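You operate a simulated robot arm through the tools that you are given. There is no shell and no other tool.

You are at the controls of a simulated two-armed robot. One attempt, no reset.

## Task
Test the tester's three batteries; put the low one in the orange tray.
Fine: number up; the other two stay in the tester; all other batteries stay where they are.

Only the result counts: the job must be done as asked and must still hold three seconds after the hand-in. Knocking over, shifting, dropping, spilling or breaking anything else fails it.

## Robot
Two 7-joint arms with two-finger parallel grippers on one trunk that stands fixed in place. Base frame: the origin is at the foot of the trunk, x ahead of it, y to its left, z up. Units: mm, degrees, N and s.
The left shoulder is at [70, 134, 1161], the right one opposite. With the tool pointing down near the work surface each hand reaches from about 100 to 540 mm from the base axis, measured 20 degrees to its own side. Payload 1.57 kg a hand.
The TCP of each hand is the grasp point between the finger pads, 30 mm short of the fingertips. In the tool frame z runs along the fingers and y along their closing line. The gripper opens to 80 mm. The fingers are 17 mm wide and 12 mm thick; the gripper's body (40 by 82 mm) begins 80 mm behind the TCP.
Orientation is that of the tool frame in the base frame, as [roll, pitch, yaw] about the fixed x, y, z axes, in that order (R = Rz(yaw) Ry(pitch) Rx(roll)). With the fingers straight down and closing along the base's y, the tool's x points along the base's -x, its y along +y and its z along -z.

## Interface
- The arms move only by the tool drive_tool. It takes "left_increments", "right_increments" or both (then of equal length, played together; a hand with none holds still); each is a list of rows, each a list of 7 numbers: the shift along the tool's x, y, z in mm, then the turn, a rotation vector about the tool's x, y, z in degrees, then the finger opening in mm, from 0 to 80. In form: [[x, y, z, ax, ay, az, grip], ...]. A call has 1 to 20 rows; each row shifts and turns the commanded pose from where the row before left it, along the tool's axes as they then stand. A row lasts 0.2 s, in which the tool goes at most 50 mm and 8.6 degrees; a call with a longer step from one row to the next is refused whole, and so is a gripper value outside its range. A pose out of reach is approached as far as the arm can. The call stops where the force on the tool passes 40 N (or 10 N more than at its start, if that is more) or the arm is blocked; 0.2 s more then pass. Each finger travels about 153 mm/s and halts on what it meets, pressing with about 43 N; the grip force reading is that of the motor and also rises with nothing between the fingers. The clock runs only during rows and for 0.2 s after the last one: add rows that do not move to give the fingers time. The reply holds the time, the measured pose of the TCP, the force on the tool along the base axes, the opening and the grip force, in the units named above and with some noise, with the torque about the TCP (base axes, N m) and any sound that the robot's microphone picked up.
- Cameras (640 x 400 px; columns grow to the right, rows downward): "scene" is now at [107.7, 53, 1394.4]; the picture's right is [0.68, -0.73, 0.00], its down [-0.48, -0.45, -0.75] and it looks along [0.55, 0.51, -0.66] (base axes); focal length 263 px, centre (320, 200). "left" rides on the left gripper at [72, 7, -122] in its tool frame; the picture's right is [-0.09, 1.00, 0.00], its down [-0.84, -0.08, -0.54] and it looks along [-0.54, -0.05, 0.84] (tool axes); focal length 238 px, centre (320, 200). "right" rides on the right gripper at [72, -7, -122] in its tool frame; the picture's right is [0.09, 1.00, 0.00], its down [-0.84, 0.08, -0.54] and it looks along [-0.54, 0.05, 0.84] (tool axes); focal length 238 px, centre (320, 200). There is no depth. A picture from a camera that has moved, and an enlarged one, comes with that camera's place and axes in the base frame and with its lens. The place of the scene camera against the robot may be out by one fixed shift of up to 18 mm in any direction.
- camera(camera): a new picture of that camera. It takes no simulated time.
- raise_lower(by): slides the trunk up (or, below 0, down) by that many mm; the arms and the scene camera ride with it, the base frame stays. It gives what a move gives, with no picture.
- aim_head(pan, tilt): turns the head with the scene camera to pan (to the left, within 86 degrees either way) and tilt (down, from -29 to 69), counted from straight ahead of the robot. It gives what a move gives.
- inspect(camera, box): a new picture of the part [left, top, right, bottom] of that camera's present view, enlarged. It takes no simulated time.
- sign_off(): hands the job in; it is judged then, once.

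Places have to be worked out from the pictures, the camera data and where the tool is seen. Open the grippers and draw the arms clear of the work before you hand the job in, unless the task says otherwise.

The tools are called after ">>>" by a JSON object that holds its "op" and its "data". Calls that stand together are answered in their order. drive_tool: Moves the arms, as the interface text tells. Its arguments: {"type":"object","properties":{"left_increments":{"type":"array"},"right_increments":{"type":"array"}},"required":[]} The other tools are called the same way: raise_lower (by) slides the trunk up or down; aim_head (pan, tilt) turns the head that bears the scene camera; camera (camera) takes a picture; inspect (camera, box) takes an enlarged picture of a part of a camera's view; sign_off () hands the job in.

At the start:

```text
t: 0.0
left_ee_pos: [323.7, 431.4, 1065.6]
left_orientation: [179.9, 0.0, 179.9]
left_ft_force: [0.1, 0.4, -0.2]
left_wrist_torque: [-0.02, -0.01, 0.0]
left_grip_width: 80.1
left_grip_force: 0.1
right_ee_pos: [452.8, 41.8, 1146.8]
right_orientation: [180.0, 0.0, -180.0]
right_ft_force: [-0.3, 0.0, -0.2]
right_wrist_torque: [0.01, 0.0, 0.0]
right_grip_width: 79.8
right_grip_force: 0.0
trunk travel left (down, up): [-735.0, 205.0]
head pan, tilt: [43.0, 41.2]
```

scene: 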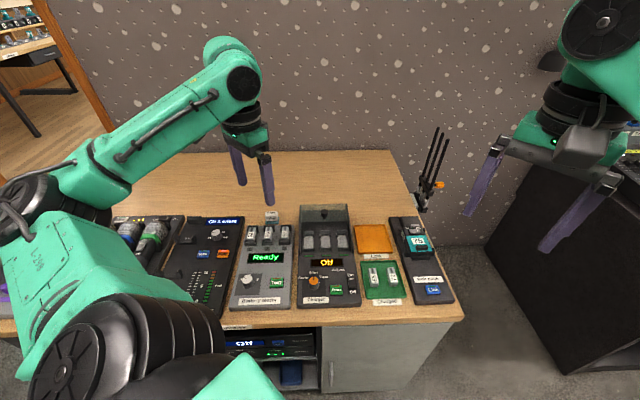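
right: 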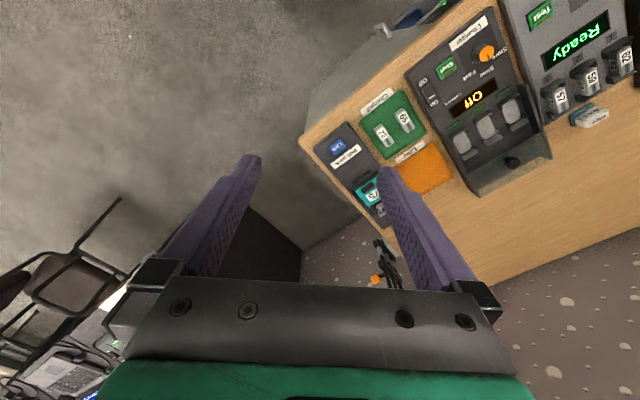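
left: 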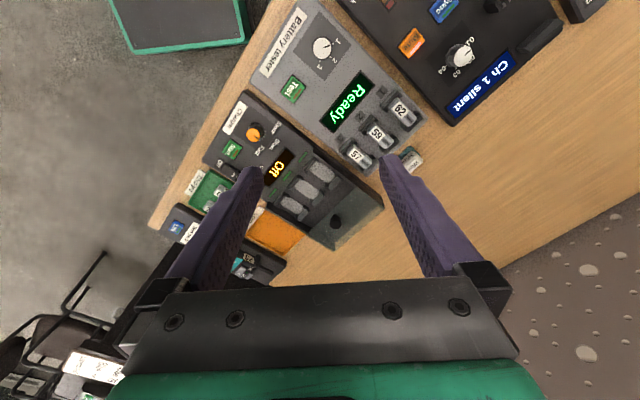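

I'll look at the tester and its surroundings in enlarged views first.

>>> {"op": "inspect", "data": {"camera": "scene", "box": [220, 190, 380, 320]}}

>>> {"op": "inspect", "data": {"camera": "left", "box": [240, 0, 460, 180]}}

>>> {"op": "inspect", "data": {"camera": "scene", "box": [340, 200, 470, 320]}}

>>> {"op": "inspect", "data": {"camera": "right", "box": [400, 0, 640, 200]}}

```text
3.08 times, centred on (300, 255) of scene
camera zoom: at [107.7, 53.0, 1394.4], right [0.68, -0.73, 0.0], down [-0.48, -0.45, -0.75], along [0.55, 0.51, -0.66], focal length 810 px, centre (382, 31)
```

zoom: 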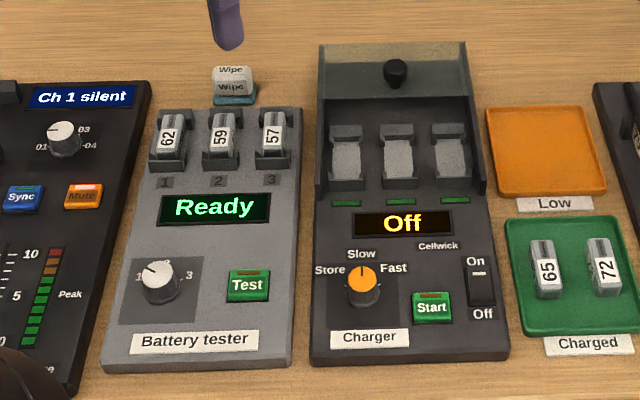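

```text
2.22 times, centred on (350, 90) of left
camera zoom: at [252.3, 437.6, 1189.5], right [0.09, 1.0, 0.0], down [0.84, -0.08, 0.54], along [0.54, -0.05, -0.84], focal length 530 px, centre (253, 444)
```

zoom: 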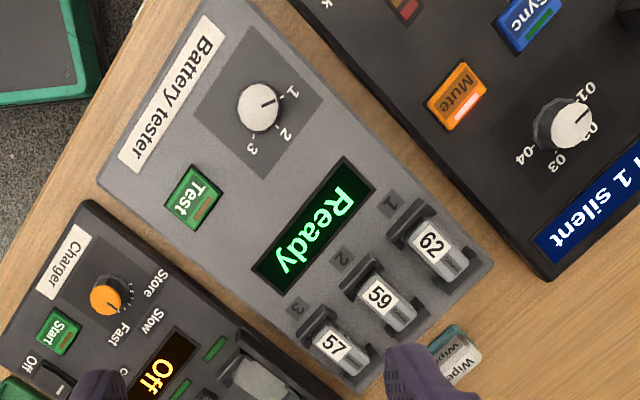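

```text
3.33 times, centred on (405, 260) of scene
camera zoom: at [107.7, 53.0, 1394.4], right [0.68, -0.73, 0.0], down [-0.48, -0.45, -0.75], along [0.55, 0.51, -0.66], focal length 877 px, centre (37, 0)
```

zoom: 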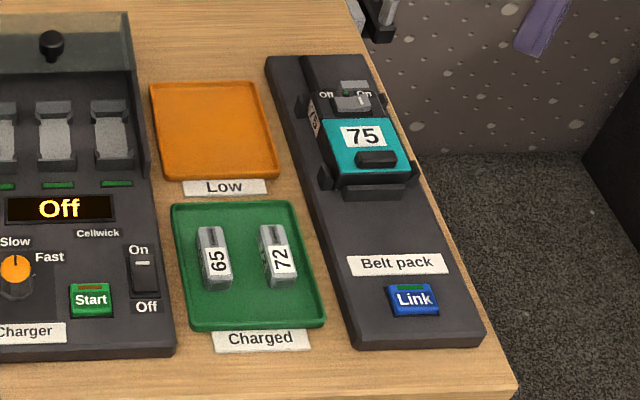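

```text
2.00 times, centred on (520, 100) of right
camera zoom: at [380.3, 34.1, 1268.9], right [-0.09, 1.0, 0.0], down [0.84, 0.08, 0.54], along [0.54, 0.05, -0.84], focal length 477 px, centre (-80, 400)
```

zoom: 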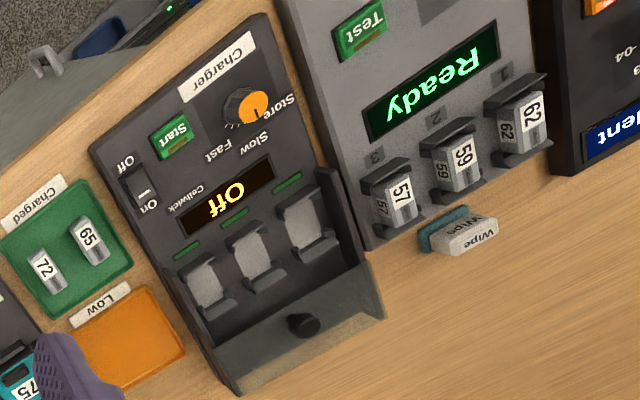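

The left and right hand cameras triangulate battery 57 at about (420, 488, 793). The table stands turned about 45°, which puts the tester near the limit of the left arm's reach. I raise the left hand, then lower the trunk for more reach.

>>> {"op": "drive_tool", "data": {"left_increments": [[0, 0, -40, 0, 0, 0, 80], [0, 0, -40, 0, 0, 0, 80], [0, 0, -40, 0, 0, 0, 80]]}}

>>> {"op": "raise_lower", "data": {"by": -150}}

>>> {"op": "camera", "data": {"camera": "scene"}}

>>> {"op": "camera", "data": {"camera": "left"}}

```text
t: 0.8
left_ee_pos: [341.9, 408.7, 1083.1]
left_orientation: [-179.9, 0.2, 179.9]
left_ft_force: [-0.6, -0.1, 0.8]
left_wrist_torque: [-0.03, -0.02, 0.0]
left_grip_width: 80.0
left_grip_force: 0.2
left hand out of reach, approached as far as the arm can: row 1, 2, 3
right_ee_pos: [453.5, 41.9, 1146.1]
right_orientation: [180.0, 0.0, 179.9]
right_ft_force: [-0.4, -0.7, -0.2]
right_wrist_torque: [-0.02, 0.06, -0.02]
right_grip_width: 80.0
right_grip_force: 0.0
trunk travel left (down, up): [-735.0, 205.0]
head pan, tilt: [43.0, 41.2]
```

```text
t: 2.5
left_ee_pos: [342.3, 407.7, 934.2]
left_orientation: [180.0, 0.2, 179.8]
left_ft_force: [-0.1, -0.5, 0.5]
left_wrist_torque: [0.0, 0.02, 0.02]
left_grip_width: 80.1
left_grip_force: 0.0
right_ee_pos: [453.0, 41.8, 996.1]
right_orientation: [179.9, 0.0, 180.0]
right_ft_force: [0.1, -0.4, 0.1]
right_wrist_torque: [0.01, -0.01, -0.01]
right_grip_width: 79.8
right_grip_force: 0.1
trunk travel left (down, up): [-585.0, 355.0]
head pan, tilt: [43.0, 41.2]
```

```text
taken
camera scene: at [107.6, 52.9, 1244.5], right [0.68, -0.73, 0.0], down [-0.48, -0.45, -0.75], along [0.55, 0.51, -0.66], focal length 263 px, centre (320, 200)
```

scene: 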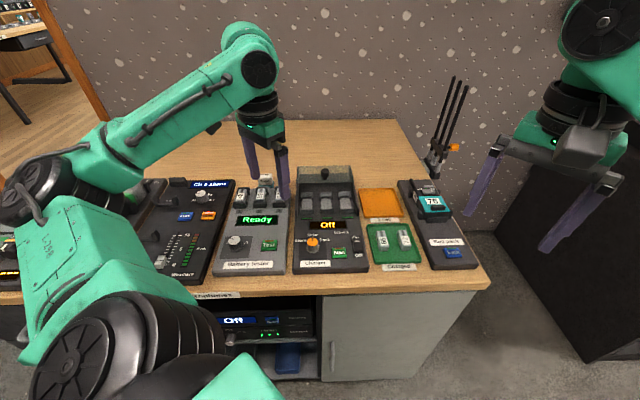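

```text
taken
camera left: at [270.4, 414.3, 1056.7], right [0.09, 1.0, 0.0], down [0.83, -0.08, 0.54], along [0.54, -0.05, -0.84], focal length 238 px, centre (320, 200)
```

left: 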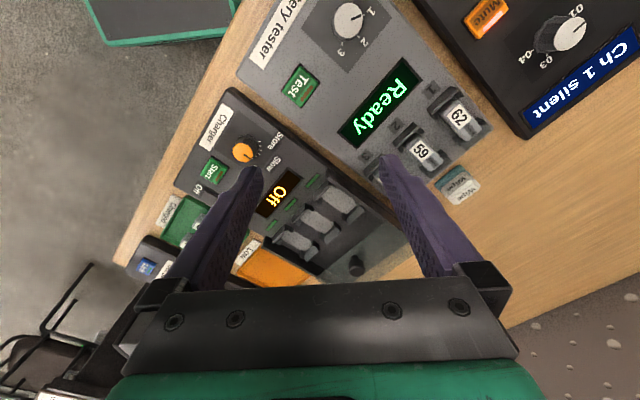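

The left arm was at its reach limit when I moved it up. I'll now probe the reach with the trunk lowered, staying safely above the devices.

>>> {"op": "drive_tool", "data": {"left_increments": [[0, 0, 20, 0, 0, 0, 80], [0, 0, 20, 0, 0, 0, 80], [-20, 20, 10, 0, 0, 0, 80], [-20, 20, 0, 0, 0, 0, 80]]}}

```text
t: 3.5
left_ee_pos: [383.7, 449.4, 883.9]
left_orientation: [-180.0, 0.3, 179.9]
left_ft_force: [0.2, 0.5, 0.1]
left_wrist_torque: [0.01, 0.02, 0.01]
left_grip_width: 80.0
left_grip_force: 0.0
right_ee_pos: [454.3, 41.7, 994.8]
right_orientation: [-180.0, 0.1, 180.0]
right_ft_force: [0.6, -0.2, 0.1]
right_wrist_torque: [0.03, -0.01, 0.04]
right_grip_width: 79.9
right_grip_force: 0.1
trunk travel left (down, up): [-585.0, 355.0]
head pan, tilt: [43.0, 41.2]
```

That was reachable, with the commanded pose following the measured one. I'll probe further outward.

>>> {"op": "drive_tool", "data": {"left_increments": [[-15, 15, 0, 0, 0, 0, 80], [-15, 15, 0, 0, 0, 0, 80], [-15, 15, 0, 0, 0, 0, 80]]}}

>>> {"op": "camera", "data": {"camera": "left"}}

>>> {"op": "camera", "data": {"camera": "scene"}}

```text
t: 4.3
left_ee_pos: [428.2, 493.2, 883.0]
left_orientation: [180.0, 0.1, 179.9]
left_ft_force: [-0.3, 0.5, -0.1]
left_wrist_torque: [0.04, -0.01, -0.04]
left_grip_width: 80.2
left_grip_force: 0.1
right_ee_pos: [454.4, 41.7, 995.6]
right_orientation: [180.0, 0.0, 179.9]
right_ft_force: [0.3, 1.1, 0.5]
right_wrist_torque: [0.0, -0.02, 0.01]
right_grip_width: 80.3
right_grip_force: 0.0
trunk travel left (down, up): [-585.0, 355.0]
head pan, tilt: [43.0, 41.2]
```

```text
taken
camera left: at [356.4, 499.3, 1006.9], right [0.09, 1.0, 0.0], down [0.84, -0.08, 0.54], along [0.54, -0.05, -0.84], focal length 238 px, centre (320, 200)
```

left: 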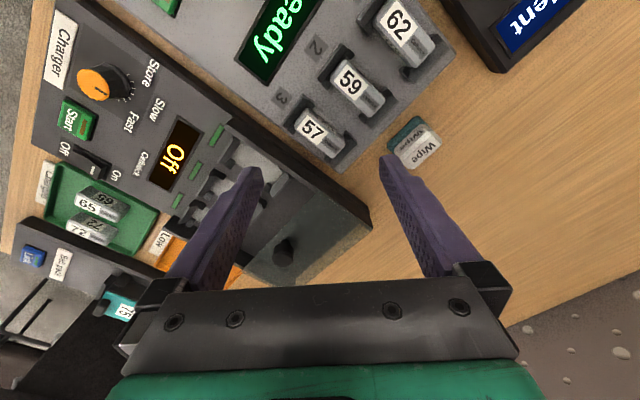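

```text
taken
camera scene: at [108.4, 52.9, 1244.3], right [0.68, -0.73, 0.0], down [-0.48, -0.45, -0.75], along [0.55, 0.51, -0.66], focal length 263 px, centre (320, 200)
```

scene: 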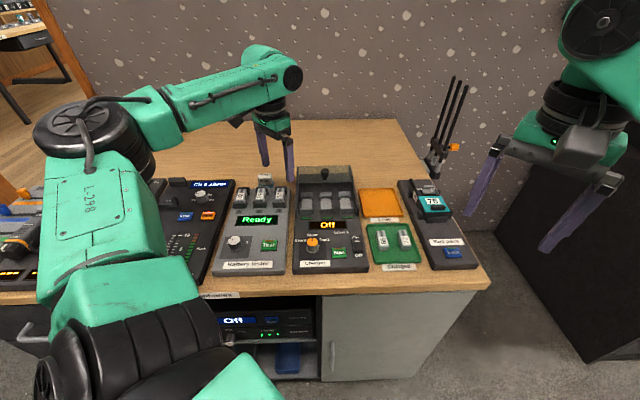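

Reach over the tester is fine. The batteries sit about 50 mm apart along a line at about 45°. I turn the hand so its closing line runs along that row, then look from the robot's side.

>>> {"op": "drive_tool", "data": {"left_increments": [[0, 0, 0, 0, 0, -7.5, 80], [0, 0, 0, 0, 0, -7.5, 80], [0, 0, 0, 0, 0, -7.5, 80], [0, 0, 0, 0, 0, -7.5, 80], [0, 0, 0, 0, 0, -7.5, 80], [0, 0, 0, 0, 0, -7.5, 80], [30, 0, 0, 0, 0, 0, 80], [30, 0, 0, 0, 0, 0, 80], [30, 0, 0, 0, 0, 0, 80]]}}

>>> {"op": "camera", "data": {"camera": "left"}}

>>> {"op": "camera", "data": {"camera": "scene"}}

```text
t: 6.3
left_ee_pos: [364.0, 429.3, 884.6]
left_orientation: [-180.0, 0.3, -135.0]
left_ft_force: [0.0, 0.4, -0.3]
left_wrist_torque: [0.01, -0.02, 0.0]
left_grip_width: 80.1
left_grip_force: 0.2
right_ee_pos: [451.9, 40.2, 996.6]
right_orientation: [-180.0, 0.0, -179.9]
right_ft_force: [-0.7, -0.5, 0.0]
right_wrist_torque: [-0.01, 0.02, 0.01]
right_grip_width: 80.1
right_grip_force: 0.1
trunk travel left (down, up): [-585.0, 355.0]
head pan, tilt: [43.0, 41.2]
```

```text
taken
camera left: at [308.2, 382.2, 1007.1], right [-0.64, 0.77, 0.0], down [0.64, 0.54, 0.55], along [0.42, 0.35, -0.84], focal length 238 px, centre (320, 200)
```

left: 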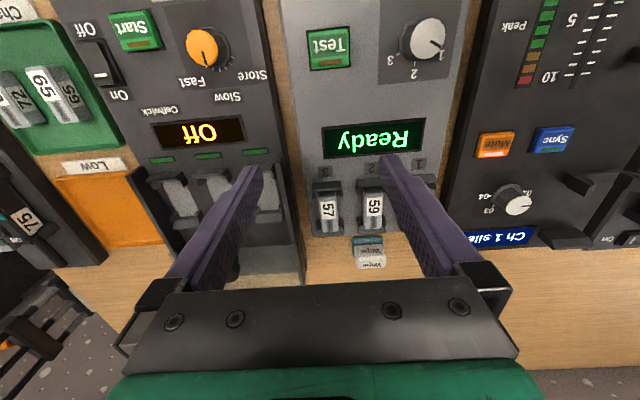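

```text
taken
camera scene: at [107.4, 52.5, 1244.5], right [0.68, -0.73, 0.0], down [-0.48, -0.45, -0.75], along [0.55, 0.51, -0.66], focal length 263 px, centre (320, 200)
```

scene: 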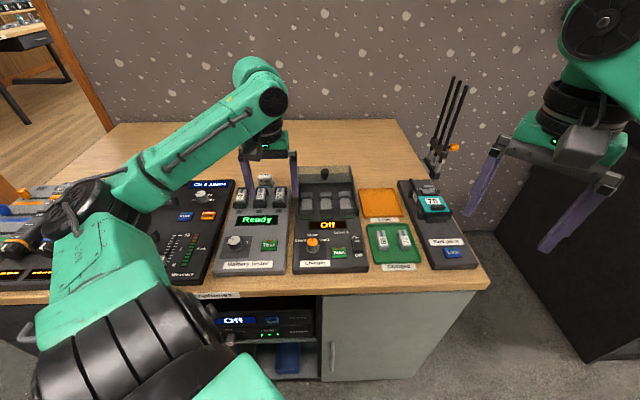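

The picture shows the tester squarely from above. I enlarge the knob and Test button to read the pointer and sizes.

>>> {"op": "inspect", "data": {"camera": "left", "box": [270, 0, 480, 131]}}

>>> {"op": "inspect", "data": {"camera": "left", "box": [290, 140, 450, 280]}}

>>> {"op": "inspect", "data": {"camera": "scene", "box": [200, 160, 300, 280]}}

```text
3.05 times, centred on (375, 66) of left
camera zoom: at [308.2, 382.2, 1007.1], right [-0.64, 0.77, 0.0], down [0.64, 0.54, 0.55], along [0.42, 0.35, -0.84], focal length 726 px, centre (152, 610)
```

zoom: 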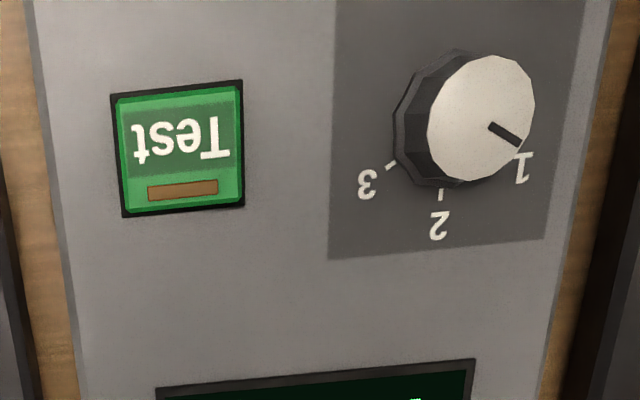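

```text
2.86 times, centred on (370, 210) of left
camera zoom: at [308.2, 382.2, 1007.1], right [-0.64, 0.77, 0.0], down [0.64, 0.54, 0.55], along [0.42, 0.35, -0.84], focal length 681 px, centre (177, 171)
```

zoom: 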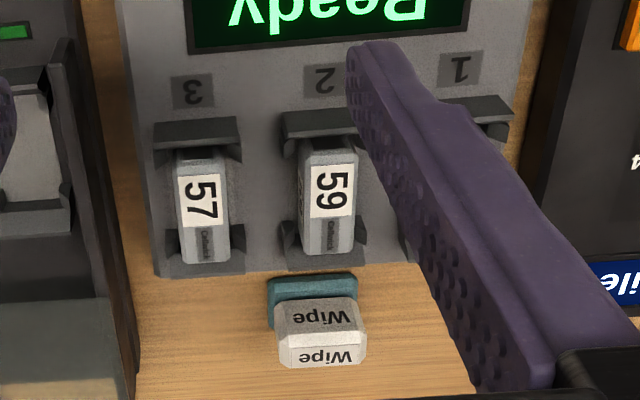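

```text
3.33 times, centred on (250, 220) of scene
camera zoom: at [107.4, 52.5, 1244.5], right [0.68, -0.73, 0.0], down [-0.48, -0.45, -0.75], along [0.55, 0.51, -0.66], focal length 877 px, centre (553, 133)
```

zoom: 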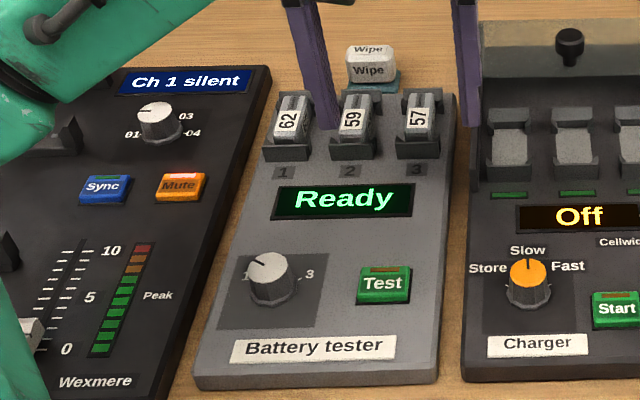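

The pointer is at 1. Knob steps look to be about 60°, the knob is about 27–30 mm across and its top is near z 787. The Test button is at about n=491, e=-60 in table axes. I close the fingers and hover over the button.

>>> {"op": "drive_tool", "data": {"left_increments": [[35, 7, 0, 0, 0, 0, 40], [35, 7, 0, 0, 0, 0, 0], [0, 0, 25, 0, 0, 0, 0], [0, 0, 25, 0, 0, 0, 0], [0, 0, 0, 0, 0, 0, 0]]}}

>>> {"op": "camera", "data": {"camera": "left"}}

>>> {"op": "inspect", "data": {"camera": "scene", "box": [200, 160, 300, 280]}}

```text
t: 7.5
left_ee_pos: [304.7, 389.3, 832.5]
left_orientation: [-179.9, 0.1, -135.1]
left_ft_force: [-0.9, -0.2, 0.8]
left_wrist_torque: [0.02, -0.02, -0.01]
left_grip_width: 0.0
left_grip_force: 21.1
right_ee_pos: [452.5, 41.5, 996.3]
right_orientation: [-180.0, 0.0, -180.0]
right_ft_force: [-0.5, 0.7, -0.1]
right_wrist_torque: [-0.05, 0.02, 0.02]
right_grip_width: 80.0
right_grip_force: 0.0
trunk travel left (down, up): [-585.0, 355.0]
head pan, tilt: [43.0, 41.2]
```

```text
taken
camera left: at [249.6, 343.3, 956.1], right [-0.64, 0.77, 0.0], down [0.65, 0.54, 0.54], along [0.42, 0.35, -0.84], focal length 238 px, centre (320, 200)
```

left: 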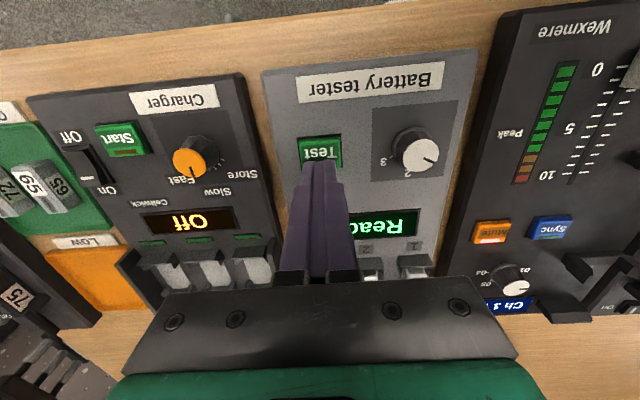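

```text
3.33 times, centred on (250, 220) of scene
camera zoom: at [107.8, 52.8, 1244.4], right [0.68, -0.73, 0.0], down [-0.48, -0.45, -0.75], along [0.55, 0.51, -0.66], focal length 877 px, centre (553, 133)
```

zoom: 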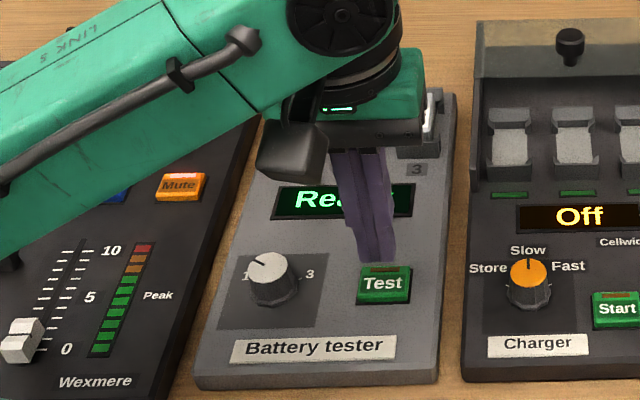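

The fingertips sit above the Test button and the button centre agrees at about n=491, e=-60. I go down in small steps to press it.

>>> {"op": "drive_tool", "data": {"left_increments": [[0, 0, 6, 0, 0, 0, 0], [0, 0, 6, 0, 0, 0, 0], [0, 0, 6, 0, 0, 0, 0], [0, 0, 4, 0, 0, 0, 0], [0, 0, 3, 0, 0, 0, 0]]}}

>>> {"op": "camera", "data": {"camera": "left"}}

```text
t: 8.8
left_ee_pos: [305.1, 390.4, 807.7]
left_orientation: [-179.9, 0.1, -135.1]
left_ft_force: [1.2, -0.7, 1.0]
left_wrist_torque: [0.01, 0.01, 0.03]
left_grip_width: 0.1
left_grip_force: 21.2
right_ee_pos: [452.7, 40.9, 995.2]
right_orientation: [-180.0, 0.1, 179.9]
right_ft_force: [0.8, 0.4, -0.6]
right_wrist_torque: [-0.01, 0.01, -0.01]
right_grip_width: 80.0
right_grip_force: 0.0
trunk travel left (down, up): [-585.0, 355.0]
head pan, tilt: [43.0, 41.2]
```

```text
taken
camera left: at [249.4, 343.3, 931.5], right [-0.64, 0.77, 0.0], down [0.65, 0.54, 0.54], along [0.42, 0.35, -0.84], focal length 238 px, centre (320, 200)
```

left: 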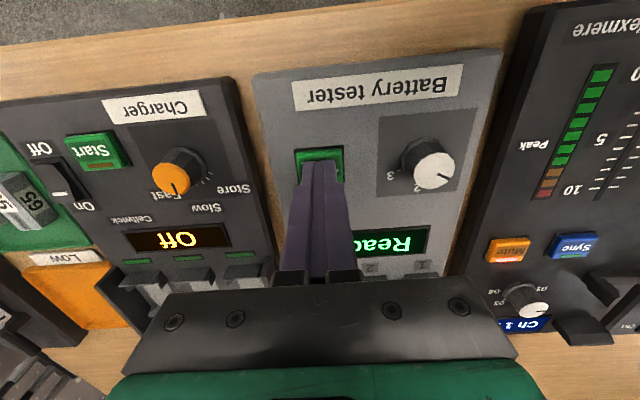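

There's no contact yet at tip z 778, so I continue down in 2 mm steps.

>>> {"op": "drive_tool", "data": {"left_increments": [[0, 0, 2, 0, 0, 0, 0], [0, 0, 2, 0, 0, 0, 0], [0, 0, 2, 0, 0, 0, 0]]}}

>>> {"op": "camera", "data": {"camera": "left"}}

```text
t: 9.6
left_ee_pos: [304.8, 389.8, 804.1]
left_orientation: [-179.7, 0.4, -135.0]
left_ft_force: [2.1, 3.7, 13.6]
left_wrist_torque: [0.1, -0.01, 0.06]
left_grip_width: 0.0
left_grip_force: 21.3
right_ee_pos: [452.4, 40.7, 996.8]
right_orientation: [-180.0, 0.0, 180.0]
right_ft_force: [-0.4, 0.4, 0.1]
right_wrist_torque: [0.0, -0.01, 0.01]
right_grip_width: 79.9
right_grip_force: 0.1
trunk travel left (down, up): [-585.0, 355.0]
head pan, tilt: [43.0, 41.2]
heard: click
```

```text
taken
camera left: at [248.8, 342.9, 926.5], right [-0.64, 0.77, 0.0], down [0.64, 0.54, 0.55], along [0.42, 0.35, -0.84], focal length 238 px, centre (320, 200)
```

left: 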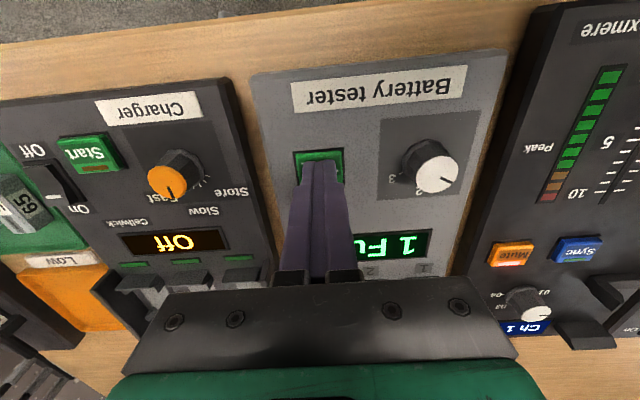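

A click, and the display shows "1 Fu…". I lift up and read it whole.

>>> {"op": "drive_tool", "data": {"left_increments": [[0, 0, -20, 0, 0, 0, 0], [0, 0, -20, 0, 0, 0, 0], [0, 0, -20, 0, 0, 0, 0]]}}

>>> {"op": "inspect", "data": {"camera": "scene", "box": [200, 160, 300, 280]}}

>>> {"op": "inspect", "data": {"camera": "left", "box": [270, 80, 480, 300]}}

>>> {"op": "camera", "data": {"camera": "right"}}

```text
t: 10.3
left_ee_pos: [304.0, 389.8, 863.3]
left_orientation: [-179.9, 0.1, -135.1]
left_ft_force: [0.5, 1.2, -1.2]
left_wrist_torque: [-0.04, -0.01, 0.01]
left_grip_width: 0.0
left_grip_force: 20.8
right_ee_pos: [453.4, 41.5, 996.5]
right_orientation: [-179.9, 0.0, -180.0]
right_ft_force: [0.3, 0.9, 1.1]
right_wrist_torque: [0.01, 0.01, -0.03]
right_grip_width: 80.0
right_grip_force: 0.2
trunk travel left (down, up): [-585.0, 355.0]
head pan, tilt: [43.0, 41.2]
```

```text
3.33 times, centred on (250, 220) of scene
camera zoom: at [107.7, 52.8, 1244.4], right [0.68, -0.73, 0.0], down [-0.48, -0.45, -0.75], along [0.55, 0.51, -0.66], focal length 877 px, centre (553, 133)
```

zoom: 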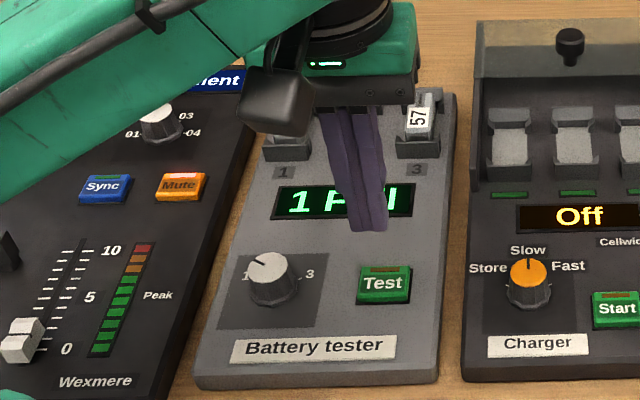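

```text
1.82 times, centred on (375, 190) of left
camera zoom: at [248.4, 343.3, 985.6], right [-0.64, 0.77, 0.0], down [0.65, 0.54, 0.54], along [0.42, 0.35, -0.84], focal length 433 px, centre (220, 218)
```

zoom: 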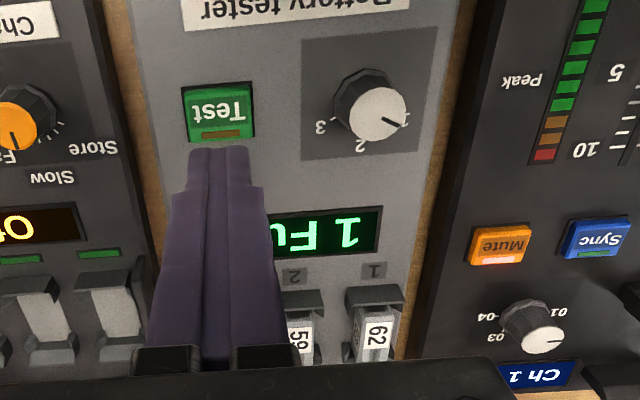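

```text
taken
camera right: at [380.2, 33.9, 1118.9], right [-0.09, 1.0, 0.0], down [0.84, 0.08, 0.54], along [0.54, 0.05, -0.84], focal length 238 px, centre (320, 200)
```

right: 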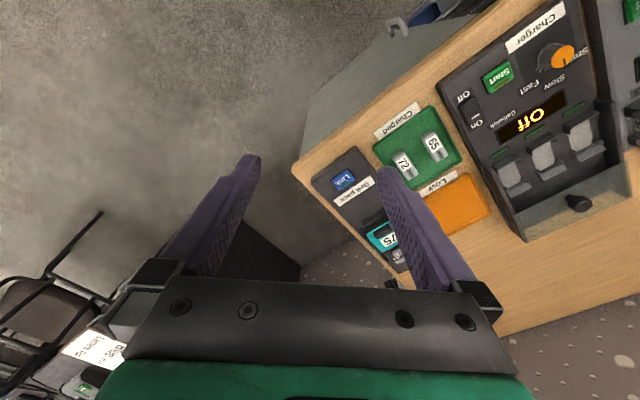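

The display reads "1 Full". The knob centre is at about n=493, e=-132 with its top near z 788. I move over it with the fingers opened to 50 and check alignment before descending.

>>> {"op": "drive_tool", "data": {"left_increments": [[-1, 35, 0, 0, 0, 0, 25], [-1.4, 35.8, 0, 0, 0, 0, 50], [0, 0, 20, 0, 0, 0, 50], [0, 0, 10, 0, 0, 0, 50], [0, 0, 0, 0, 0, 0, 50]]}}

>>> {"op": "inspect", "data": {"camera": "left", "box": [220, 80, 420, 240]}}

>>> {"op": "inspect", "data": {"camera": "scene", "box": [200, 160, 300, 280]}}

```text
t: 11.6
left_ee_pos: [256.9, 441.6, 832.1]
left_orientation: [-179.9, 0.2, -135.1]
left_ft_force: [0.2, -0.1, 0.3]
left_wrist_torque: [0.03, 0.0, -0.01]
left_grip_width: 50.2
left_grip_force: 0.1
right_ee_pos: [452.9, 41.7, 995.2]
right_orientation: [179.9, 0.0, -180.0]
right_ft_force: [-0.4, -0.9, -0.2]
right_wrist_torque: [-0.01, 0.02, -0.02]
right_grip_width: 79.9
right_grip_force: 0.1
trunk travel left (down, up): [-585.0, 355.0]
head pan, tilt: [43.0, 41.2]
```

```text
2.50 times, centred on (320, 160) of left
camera zoom: at [200.9, 395.9, 955.5], right [-0.64, 0.77, 0.0], down [0.65, 0.54, 0.54], along [0.42, 0.35, -0.84], focal length 596 px, centre (320, 300)
```

zoom: 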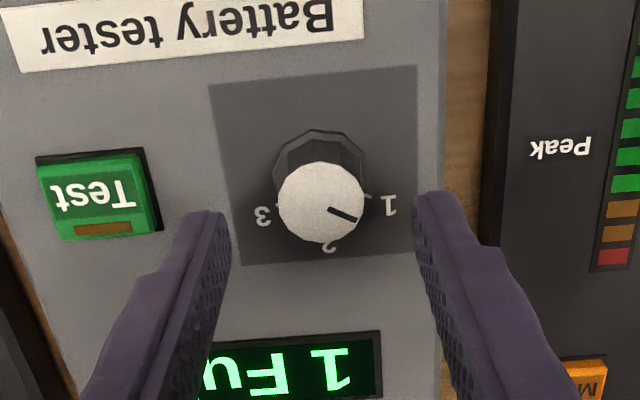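

```text
3.33 times, centred on (250, 220) of scene
camera zoom: at [107.8, 52.9, 1244.4], right [0.68, -0.73, 0.0], down [-0.48, -0.45, -0.75], along [0.55, 0.51, -0.66], focal length 877 px, centre (553, 133)
```

zoom: 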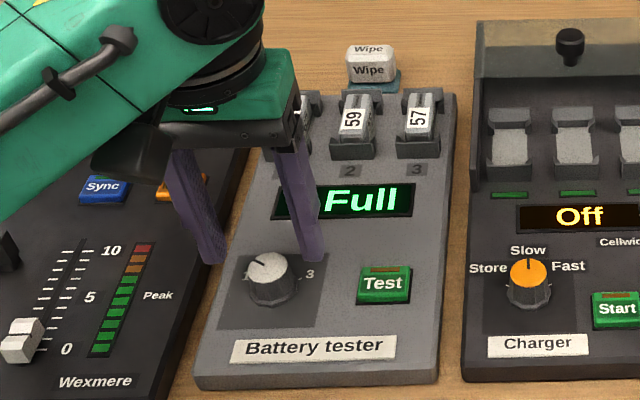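

Knob centre refined to n=495, e=-131.4, which is about 1 mm from the TCP. I descend to put the tips at about z 777 and close on the knob.

>>> {"op": "drive_tool", "data": {"left_increments": [[-1, 0.8, 8, 0, 0, 0, 50], [0, 0, 8, 0, 0, 0, 50], [0, 0, 6, 0, 0, 0, 50], [0, 0, 4, 0, 0, 0, 50], [0, 0, 0, 0, 0, 0, 50]]}}

>>> {"op": "inspect", "data": {"camera": "scene", "box": [200, 160, 300, 280]}}

>>> {"op": "inspect", "data": {"camera": "left", "box": [220, 80, 420, 240]}}

```text
t: 12.8
left_ee_pos: [256.4, 443.5, 806.8]
left_orientation: [-179.9, 0.1, -135.1]
left_ft_force: [-1.2, 0.1, 0.6]
left_wrist_torque: [0.01, -0.01, -0.01]
left_grip_width: 50.3
left_grip_force: 0.1
right_ee_pos: [453.0, 40.9, 995.3]
right_orientation: [-180.0, -0.1, 180.0]
right_ft_force: [-0.3, -0.4, 0.0]
right_wrist_torque: [0.05, -0.02, 0.01]
right_grip_width: 80.0
right_grip_force: 0.1
trunk travel left (down, up): [-585.0, 355.0]
head pan, tilt: [43.0, 41.2]
```

```text
3.33 times, centred on (250, 220) of scene
camera zoom: at [107.6, 52.9, 1244.4], right [0.68, -0.73, 0.0], down [-0.48, -0.45, -0.75], along [0.55, 0.51, -0.66], focal length 877 px, centre (553, 133)
```

zoom: 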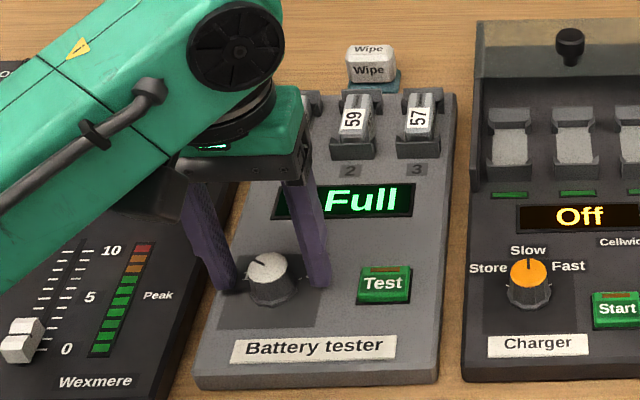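

```text
2.50 times, centred on (320, 160) of left
camera zoom: at [201.3, 396.3, 929.6], right [-0.64, 0.77, 0.0], down [0.65, 0.54, 0.54], along [0.42, 0.35, -0.84], focal length 596 px, centre (320, 300)
```

zoom: 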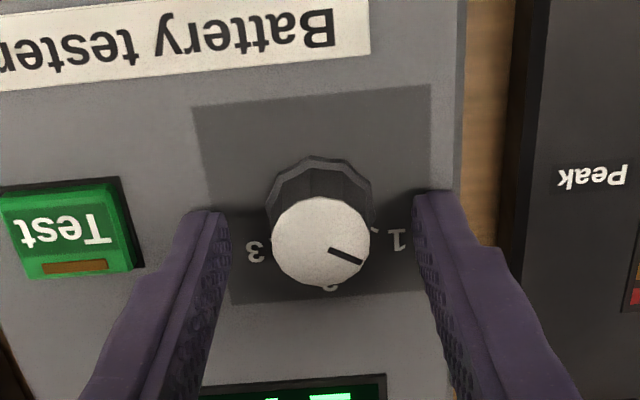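

Tips straddle the knob just above the panel. I close on it.

>>> {"op": "drive_tool", "data": {"left_increments": [[0, 0, 0, 0, 0, 0, 36], [0, 0, 0, 0, 0, 0, 20], [0, 0, 0, 0, 0, 0, 15], [0, 0, 0, 0, 0, 0, 15]]}}

>>> {"op": "inspect", "data": {"camera": "left", "box": [220, 80, 420, 240]}}

```text
t: 13.8
left_ee_pos: [255.7, 442.7, 806.2]
left_orientation: [-179.9, 0.1, -135.1]
left_ft_force: [-1.5, 2.5, -0.1]
left_wrist_torque: [0.01, 0.19, -0.04]
left_grip_width: 27.1
left_grip_force: 37.6
right_ee_pos: [452.3, 41.6, 995.4]
right_orientation: [180.0, 0.0, 180.0]
right_ft_force: [-0.4, 0.3, 0.5]
right_wrist_torque: [0.0, -0.01, 0.0]
right_grip_width: 79.8
right_grip_force: 0.1
trunk travel left (down, up): [-585.0, 355.0]
head pan, tilt: [43.0, 41.2]
```

```text
2.50 times, centred on (320, 160) of left
camera zoom: at [200.9, 396.7, 929.6], right [-0.64, 0.77, 0.0], down [0.65, 0.54, 0.54], along [0.42, 0.35, -0.84], focal length 596 px, centre (320, 300)
```

zoom: 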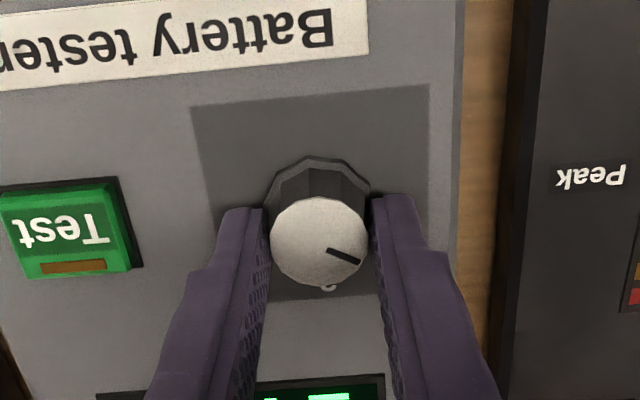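

The knob is gripped at 27 mm. I turn it 60° clockwise, which is positive about the tool's z.

>>> {"op": "drive_tool", "data": {"left_increments": [[0, 0, 0, 0, 0, 7.5, 15], [0, 0, 0, 0, 0, 7.5, 15], [0, 0, 0, 0, 0, 7.5, 15], [0, 0, 0, 0, 0, 7.5, 15], [0, 0, 0, 0, 0, 7.5, 15], [0, 0, 0, 0, 0, 7.5, 15], [0, 0, 0, 0, 0, 7.5, 15], [0, 0, 0, 0, 0, 7.5, 15], [0, 0, 0, 0, 0, 0, 15]]}}

>>> {"op": "inspect", "data": {"camera": "left", "box": [220, 80, 420, 240]}}

>>> {"op": "inspect", "data": {"camera": "scene", "box": [200, 160, 300, 280]}}

```text
t: 15.8
left_ee_pos: [258.1, 440.5, 807.3]
left_orientation: [179.9, 0.1, 164.8]
left_ft_force: [3.3, -16.8, -5.9]
left_wrist_torque: [-0.74, -0.82, 0.02]
left_grip_width: 26.9
left_grip_force: 37.9
right_ee_pos: [453.4, 39.5, 995.2]
right_orientation: [179.9, 0.0, -180.0]
right_ft_force: [0.1, -0.5, 0.9]
right_wrist_torque: [-0.01, 0.03, -0.02]
right_grip_width: 80.2
right_grip_force: 0.1
trunk travel left (down, up): [-585.0, 355.0]
head pan, tilt: [43.0, 41.2]
```

```text
2.50 times, centred on (320, 160) of left
camera zoom: at [189.7, 465.4, 929.7], right [0.35, 0.94, 0.0], down [0.79, -0.3, 0.54], along [0.51, -0.19, -0.84], focal length 596 px, centre (320, 300)
```

zoom: 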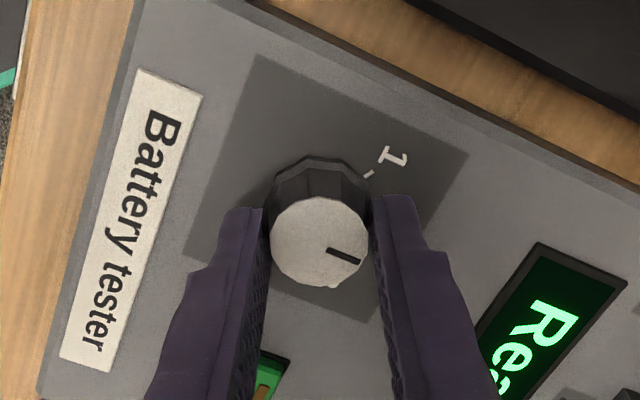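

```text
3.33 times, centred on (250, 220) of scene
camera zoom: at [108.4, 50.2, 1244.4], right [0.68, -0.73, 0.0], down [-0.48, -0.45, -0.75], along [0.55, 0.51, -0.66], focal length 877 px, centre (553, 133)
```

zoom: 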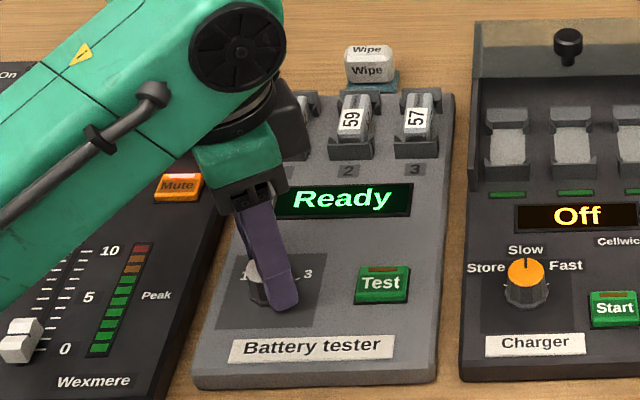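

The knob turned with the hand and the display is back to "Ready". I release gently and lift to check the pointer.

>>> {"op": "drive_tool", "data": {"left_increments": [[0, 0, 0, 0, 0, 0, 30], [0, 0, 0, 0, 0, 0, 50], [0, 0, 0, 0, 0, 0, 50], [0, 0, -15, 0, 0, 0, 50], [0, 0, -30, 0, 0, 0, 50], [0, 0, -15, 0, 0, -8, 50], [0, 0, 0, 0, 0, -8, 50], [0, 0, 0, 0, 0, -8, 50], [0, 0, 0, 0, 0, -8, 50], [0, 0, 0, 0, 0, -8, 50], [0, 0, 0, 0, 0, -8, 50], [0, 0, 0, 0, 0, -8, 50], [0, 0, 0, 0, 0, -4, 50]]}}

>>> {"op": "inspect", "data": {"camera": "left", "box": [220, 80, 420, 240]}}

>>> {"op": "inspect", "data": {"camera": "scene", "box": [200, 160, 300, 280]}}

```text
t: 18.6
left_ee_pos: [255.8, 443.1, 865.9]
left_orientation: [-179.9, 0.1, -134.9]
left_ft_force: [0.3, 0.4, 0.0]
left_wrist_torque: [0.0, -0.01, 0.02]
left_grip_width: 49.9
left_grip_force: 0.1
right_ee_pos: [453.7, 40.8, 996.2]
right_orientation: [180.0, 0.1, 179.9]
right_ft_force: [-0.3, -0.4, -0.1]
right_wrist_torque: [-0.03, 0.02, -0.02]
right_grip_width: 80.1
right_grip_force: 0.0
trunk travel left (down, up): [-585.0, 355.0]
head pan, tilt: [43.0, 41.2]
```

```text
2.50 times, centred on (320, 160) of left
camera zoom: at [200.9, 396.5, 989.5], right [-0.64, 0.77, 0.0], down [0.64, 0.54, 0.54], along [0.42, 0.35, -0.84], focal length 596 px, centre (320, 300)
```

zoom: 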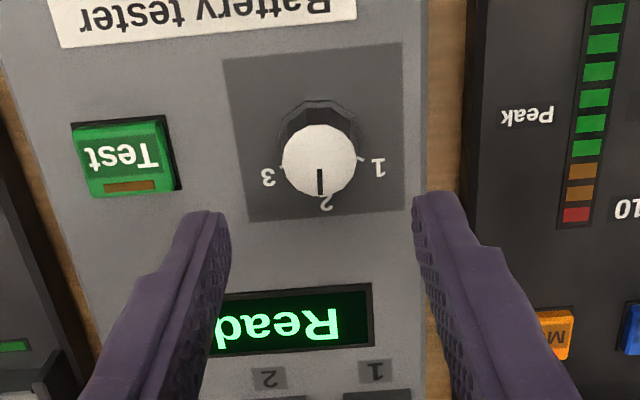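

```text
3.33 times, centred on (250, 220) of scene
camera zoom: at [107.7, 53.0, 1244.4], right [0.68, -0.73, 0.0], down [-0.48, -0.45, -0.75], along [0.55, 0.51, -0.66], focal length 877 px, centre (553, 133)
```

zoom: 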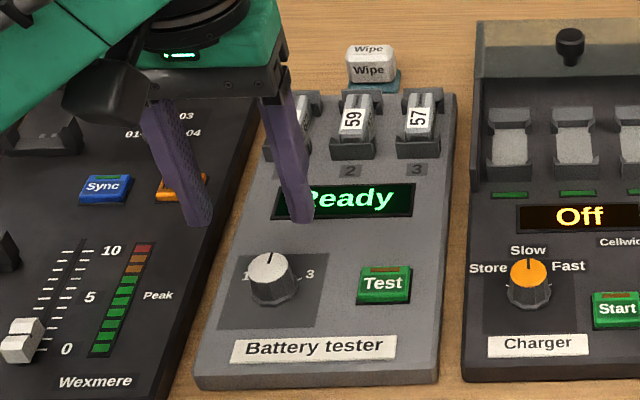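

The pointer is on 2. I move back to the Test button and press it.

>>> {"op": "drive_tool", "data": {"left_increments": [[1.6, -36.2, 0, 0, 0, 0, 25], [1.6, -36.2, 0, 0, 0, 0, 0], [0, 0, 20, 0, 0, 0, 0], [0, 0, 20, 0, 0, 0, 0], [0, 0, 13, 0, 0, 0, 0], [0, 0, 3, 0, 0, 0, 0], [0, 0, 2, 0, 0, 0, 0], [0, 0, 2, 0, 0, 0, 0], [0, 0, 2, 0, 0, 0, 0]]}}

>>> {"op": "camera", "data": {"camera": "left"}}

```text
t: 20.6
left_ee_pos: [305.4, 388.9, 806.0]
left_orientation: [-179.9, 0.4, -135.1]
left_ft_force: [1.4, 0.7, 6.7]
left_wrist_torque: [-0.02, -0.05, 0.02]
left_grip_width: 0.0
left_grip_force: 21.4
right_ee_pos: [453.0, 39.7, 996.8]
right_orientation: [180.0, 0.0, 180.0]
right_ft_force: [0.3, 0.7, 0.8]
right_wrist_torque: [-0.01, 0.04, 0.01]
right_grip_width: 80.0
right_grip_force: 0.1
trunk travel left (down, up): [-585.0, 355.0]
head pan, tilt: [43.0, 41.2]
heard: click
```

```text
taken
camera left: at [249.8, 342.7, 928.4], right [-0.64, 0.77, 0.0], down [0.64, 0.53, 0.55], along [0.42, 0.35, -0.84], focal length 238 px, centre (320, 200)
```

left: 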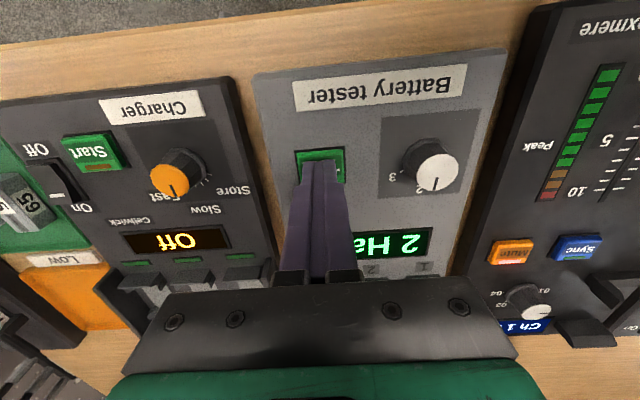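

It shows "2 Ha…", so half. I lift, go back over the knob and lower onto it for the turn to 3.

>>> {"op": "drive_tool", "data": {"left_increments": [[0, 0, -20, 0, 0, 0, 0], [0, 0, -20, 0, 0, 0, 0], [0, 0, -15, 0, 0, 0, 0], [-2, 36, 0, 0, 0, 0, 25], [-2, 36.4, 0, 0, 0, 0, 50], [0, 0, 20, 0, 0, 0, 50], [0, 0, 20, 0, 0, 0, 50], [0, 0, 10, 0, 0, 0, 50], [0, 0, 4, 0, 0, 0, 50], [0, 0, 0, 0, 0, 0, 50]]}}

>>> {"op": "inspect", "data": {"camera": "left", "box": [220, 80, 420, 240]}}

>>> {"op": "inspect", "data": {"camera": "scene", "box": [200, 160, 300, 280]}}

```text
t: 22.8
left_ee_pos: [256.1, 443.3, 805.5]
left_orientation: [-180.0, 0.1, -135.0]
left_ft_force: [0.1, -0.4, -0.2]
left_wrist_torque: [0.0, -0.02, 0.0]
left_grip_width: 49.9
left_grip_force: 0.1
right_ee_pos: [452.3, 41.7, 996.6]
right_orientation: [179.9, 0.1, -180.0]
right_ft_force: [0.0, -0.9, 0.0]
right_wrist_torque: [0.03, 0.02, 0.03]
right_grip_width: 80.2
right_grip_force: 0.0
trunk travel left (down, up): [-585.0, 355.0]
head pan, tilt: [43.0, 41.2]
```

```text
2.50 times, centred on (320, 160) of left
camera zoom: at [201.4, 397.2, 928.0], right [-0.64, 0.77, 0.0], down [0.65, 0.54, 0.54], along [0.42, 0.35, -0.84], focal length 596 px, centre (320, 300)
```

zoom: 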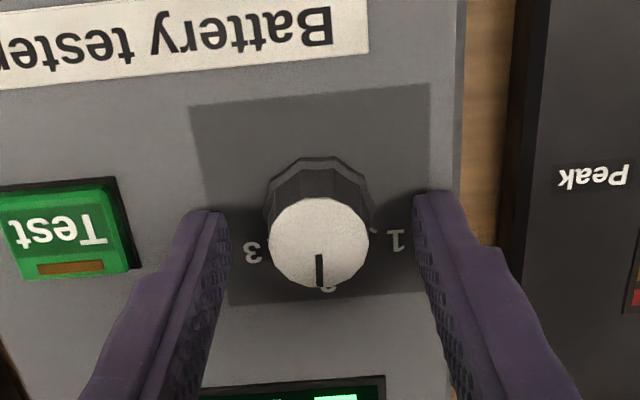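

```text
3.33 times, centred on (250, 220) of scene
camera zoom: at [107.6, 52.9, 1244.4], right [0.68, -0.73, 0.0], down [-0.48, -0.45, -0.75], along [0.55, 0.51, -0.66], focal length 877 px, centre (553, 133)
```

zoom: 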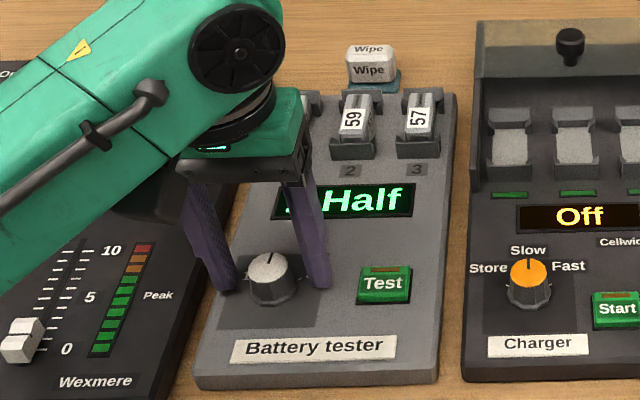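

The display reads "2 Half", and the hand is again centred on the knob. I grip and turn it another 60° clockwise to 3.

>>> {"op": "drive_tool", "data": {"left_increments": [[0, 0, 0, 0, 0, 0, 36], [0, 0, 0, 0, 0, 0, 20], [0, 0, 0, 0, 0, 0, 15], [0, 0, 0, 0, 0, 0, 15], [0, 0, 0, 0, 0, 7.5, 15], [0, 0, 0, 0, 0, 7.5, 15], [0, 0, 0, 0, 0, 7.5, 15], [0, 0, 0, 0, 0, 7.5, 15], [0, 0, 0, 0, 0, 7.5, 15], [0, 0, 0, 0, 0, 7.5, 15], [0, 0, 0, 0, 0, 7.5, 15], [0, 0, 0, 0, 0, 7.5, 15], [0, 0, 0, 0, 0, 0, 15]]}}

>>> {"op": "drive_tool", "data": {"left_increments": [[0, 0, 0, 0, 0, 0, 30], [0, 0, 0, 0, 0, 0, 50], [0, 0, 0, 0, 0, 0, 50], [0, 0, -15, 0, 0, 0, 50], [0, 0, -30, 0, 0, 0, 50], [0, 0, -15, 0, 0, -8, 50], [0, 0, 0, 0, 0, -8, 50], [0, 0, 0, 0, 0, -8, 50], [0, 0, 0, 0, 0, -8, 50], [0, 0, 0, 0, 0, -8, 50], [0, 0, 0, 0, 0, -8, 50], [0, 0, 0, 0, 0, -8, 50], [0, 0, 0, 0, 0, -4, 50]]}}

>>> {"op": "inspect", "data": {"camera": "left", "box": [220, 80, 420, 240]}}

>>> {"op": "inspect", "data": {"camera": "scene", "box": [200, 160, 300, 280]}}

```text
t: 25.6
left_ee_pos: [258.8, 440.2, 805.7]
left_orientation: [-179.9, -0.1, 164.7]
left_ft_force: [1.3, -23.6, -14.8]
left_wrist_torque: [-0.58, 0.04, 0.39]
left_grip_width: 27.1
left_grip_force: 38.0
right_ee_pos: [454.9, 37.8, 995.7]
right_orientation: [-180.0, -0.2, -180.0]
right_ft_force: [0.1, 0.6, 0.3]
right_wrist_torque: [0.01, 0.0, 0.0]
right_grip_width: 80.0
right_grip_force: 0.1
trunk travel left (down, up): [-585.0, 355.0]
head pan, tilt: [43.0, 41.2]
```

```text
t: 28.4
left_ee_pos: [257.4, 444.2, 865.7]
left_orientation: [-179.8, 0.1, -134.9]
left_ft_force: [0.6, 0.4, 0.6]
left_wrist_torque: [0.02, 0.03, 0.01]
left_grip_width: 49.8
left_grip_force: 0.1
right_ee_pos: [453.0, 40.8, 997.0]
right_orientation: [179.9, 0.1, 180.0]
right_ft_force: [0.5, -0.1, -0.2]
right_wrist_torque: [-0.01, 0.0, 0.0]
right_grip_width: 79.9
right_grip_force: 0.0
trunk travel left (down, up): [-585.0, 355.0]
head pan, tilt: [43.0, 41.2]
```

```text
2.50 times, centred on (320, 160) of left
camera zoom: at [201.5, 396.6, 988.4], right [-0.64, 0.77, 0.0], down [0.64, 0.54, 0.54], along [0.42, 0.35, -0.84], focal length 596 px, centre (320, 300)
```

zoom: 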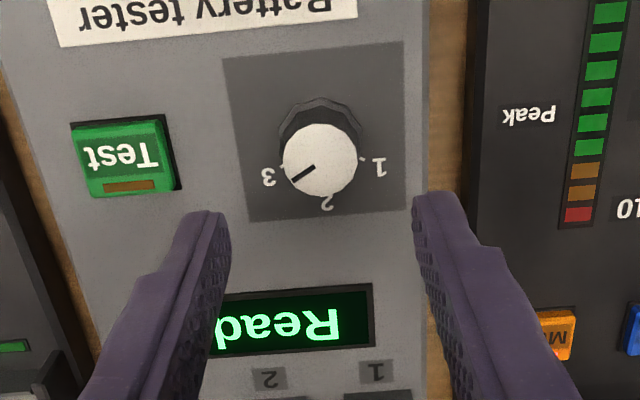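

```text
3.33 times, centred on (250, 220) of scene
camera zoom: at [107.7, 53.0, 1244.4], right [0.68, -0.73, 0.0], down [-0.48, -0.45, -0.75], along [0.55, 0.51, -0.66], focal length 877 px, centre (553, 133)
```

zoom: 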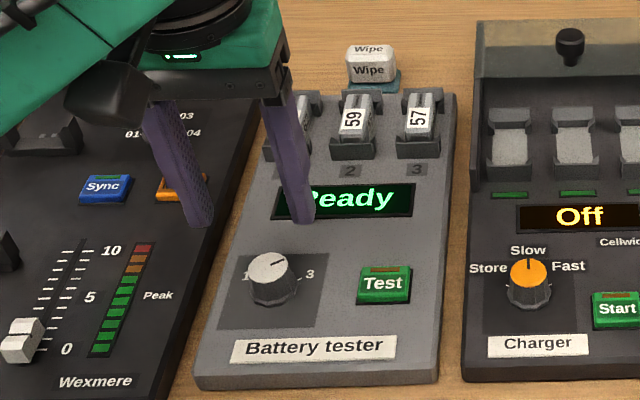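

The pointer now points at 3. I press Test again and then lift.

>>> {"op": "drive_tool", "data": {"left_increments": [[2.2, -36.2, 0, 0, 0, 0, 25], [2.2, -36.2, 0, 0, 0, 0, 0], [0, 0, 20, 0, 0, 0, 0], [0, 0, 20, 0, 0, 0, 0], [0, 0, 13, 0, 0, 0, 0], [0, 0, 3, 0, 0, 0, 0], [0, 0, 2, 0, 0, 0, 0], [0, 0, 2, 0, 0, 0, 0], [0, 0, 2, 0, 0, 0, 0]]}}

>>> {"op": "inspect", "data": {"camera": "left", "box": [220, 80, 480, 300]}}

>>> {"op": "inspect", "data": {"camera": "scene", "box": [200, 160, 300, 280]}}

```text
t: 30.4
left_ee_pos: [304.8, 389.3, 805.0]
left_orientation: [-179.9, 0.3, -135.0]
left_ft_force: [1.7, 2.1, 9.6]
left_wrist_torque: [0.06, -0.04, -0.01]
left_grip_width: 0.0
left_grip_force: 21.7
right_ee_pos: [452.2, 41.2, 996.6]
right_orientation: [179.9, 0.1, 180.0]
right_ft_force: [-0.3, -0.2, -0.1]
right_wrist_torque: [0.01, -0.01, -0.01]
right_grip_width: 79.9
right_grip_force: 0.0
trunk travel left (down, up): [-585.0, 355.0]
head pan, tilt: [43.0, 41.2]
heard: click
```

```text
1.82 times, centred on (350, 190) of left
camera zoom: at [249.2, 342.3, 927.6], right [-0.64, 0.77, 0.0], down [0.64, 0.53, 0.55], along [0.42, 0.35, -0.84], focal length 433 px, centre (266, 218)
```

zoom: 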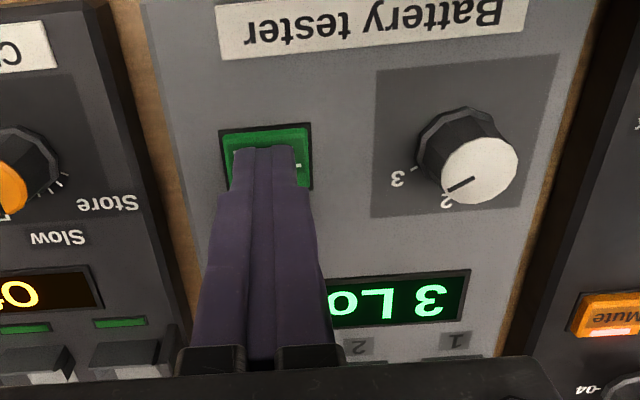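

```text
3.33 times, centred on (250, 220) of scene
camera zoom: at [107.1, 52.1, 1244.7], right [0.68, -0.73, 0.0], down [-0.48, -0.45, -0.75], along [0.55, 0.51, -0.66], focal length 877 px, centre (553, 133)
```

zoom: 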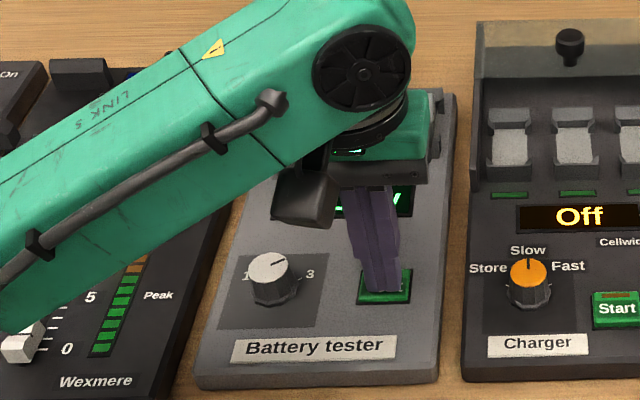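

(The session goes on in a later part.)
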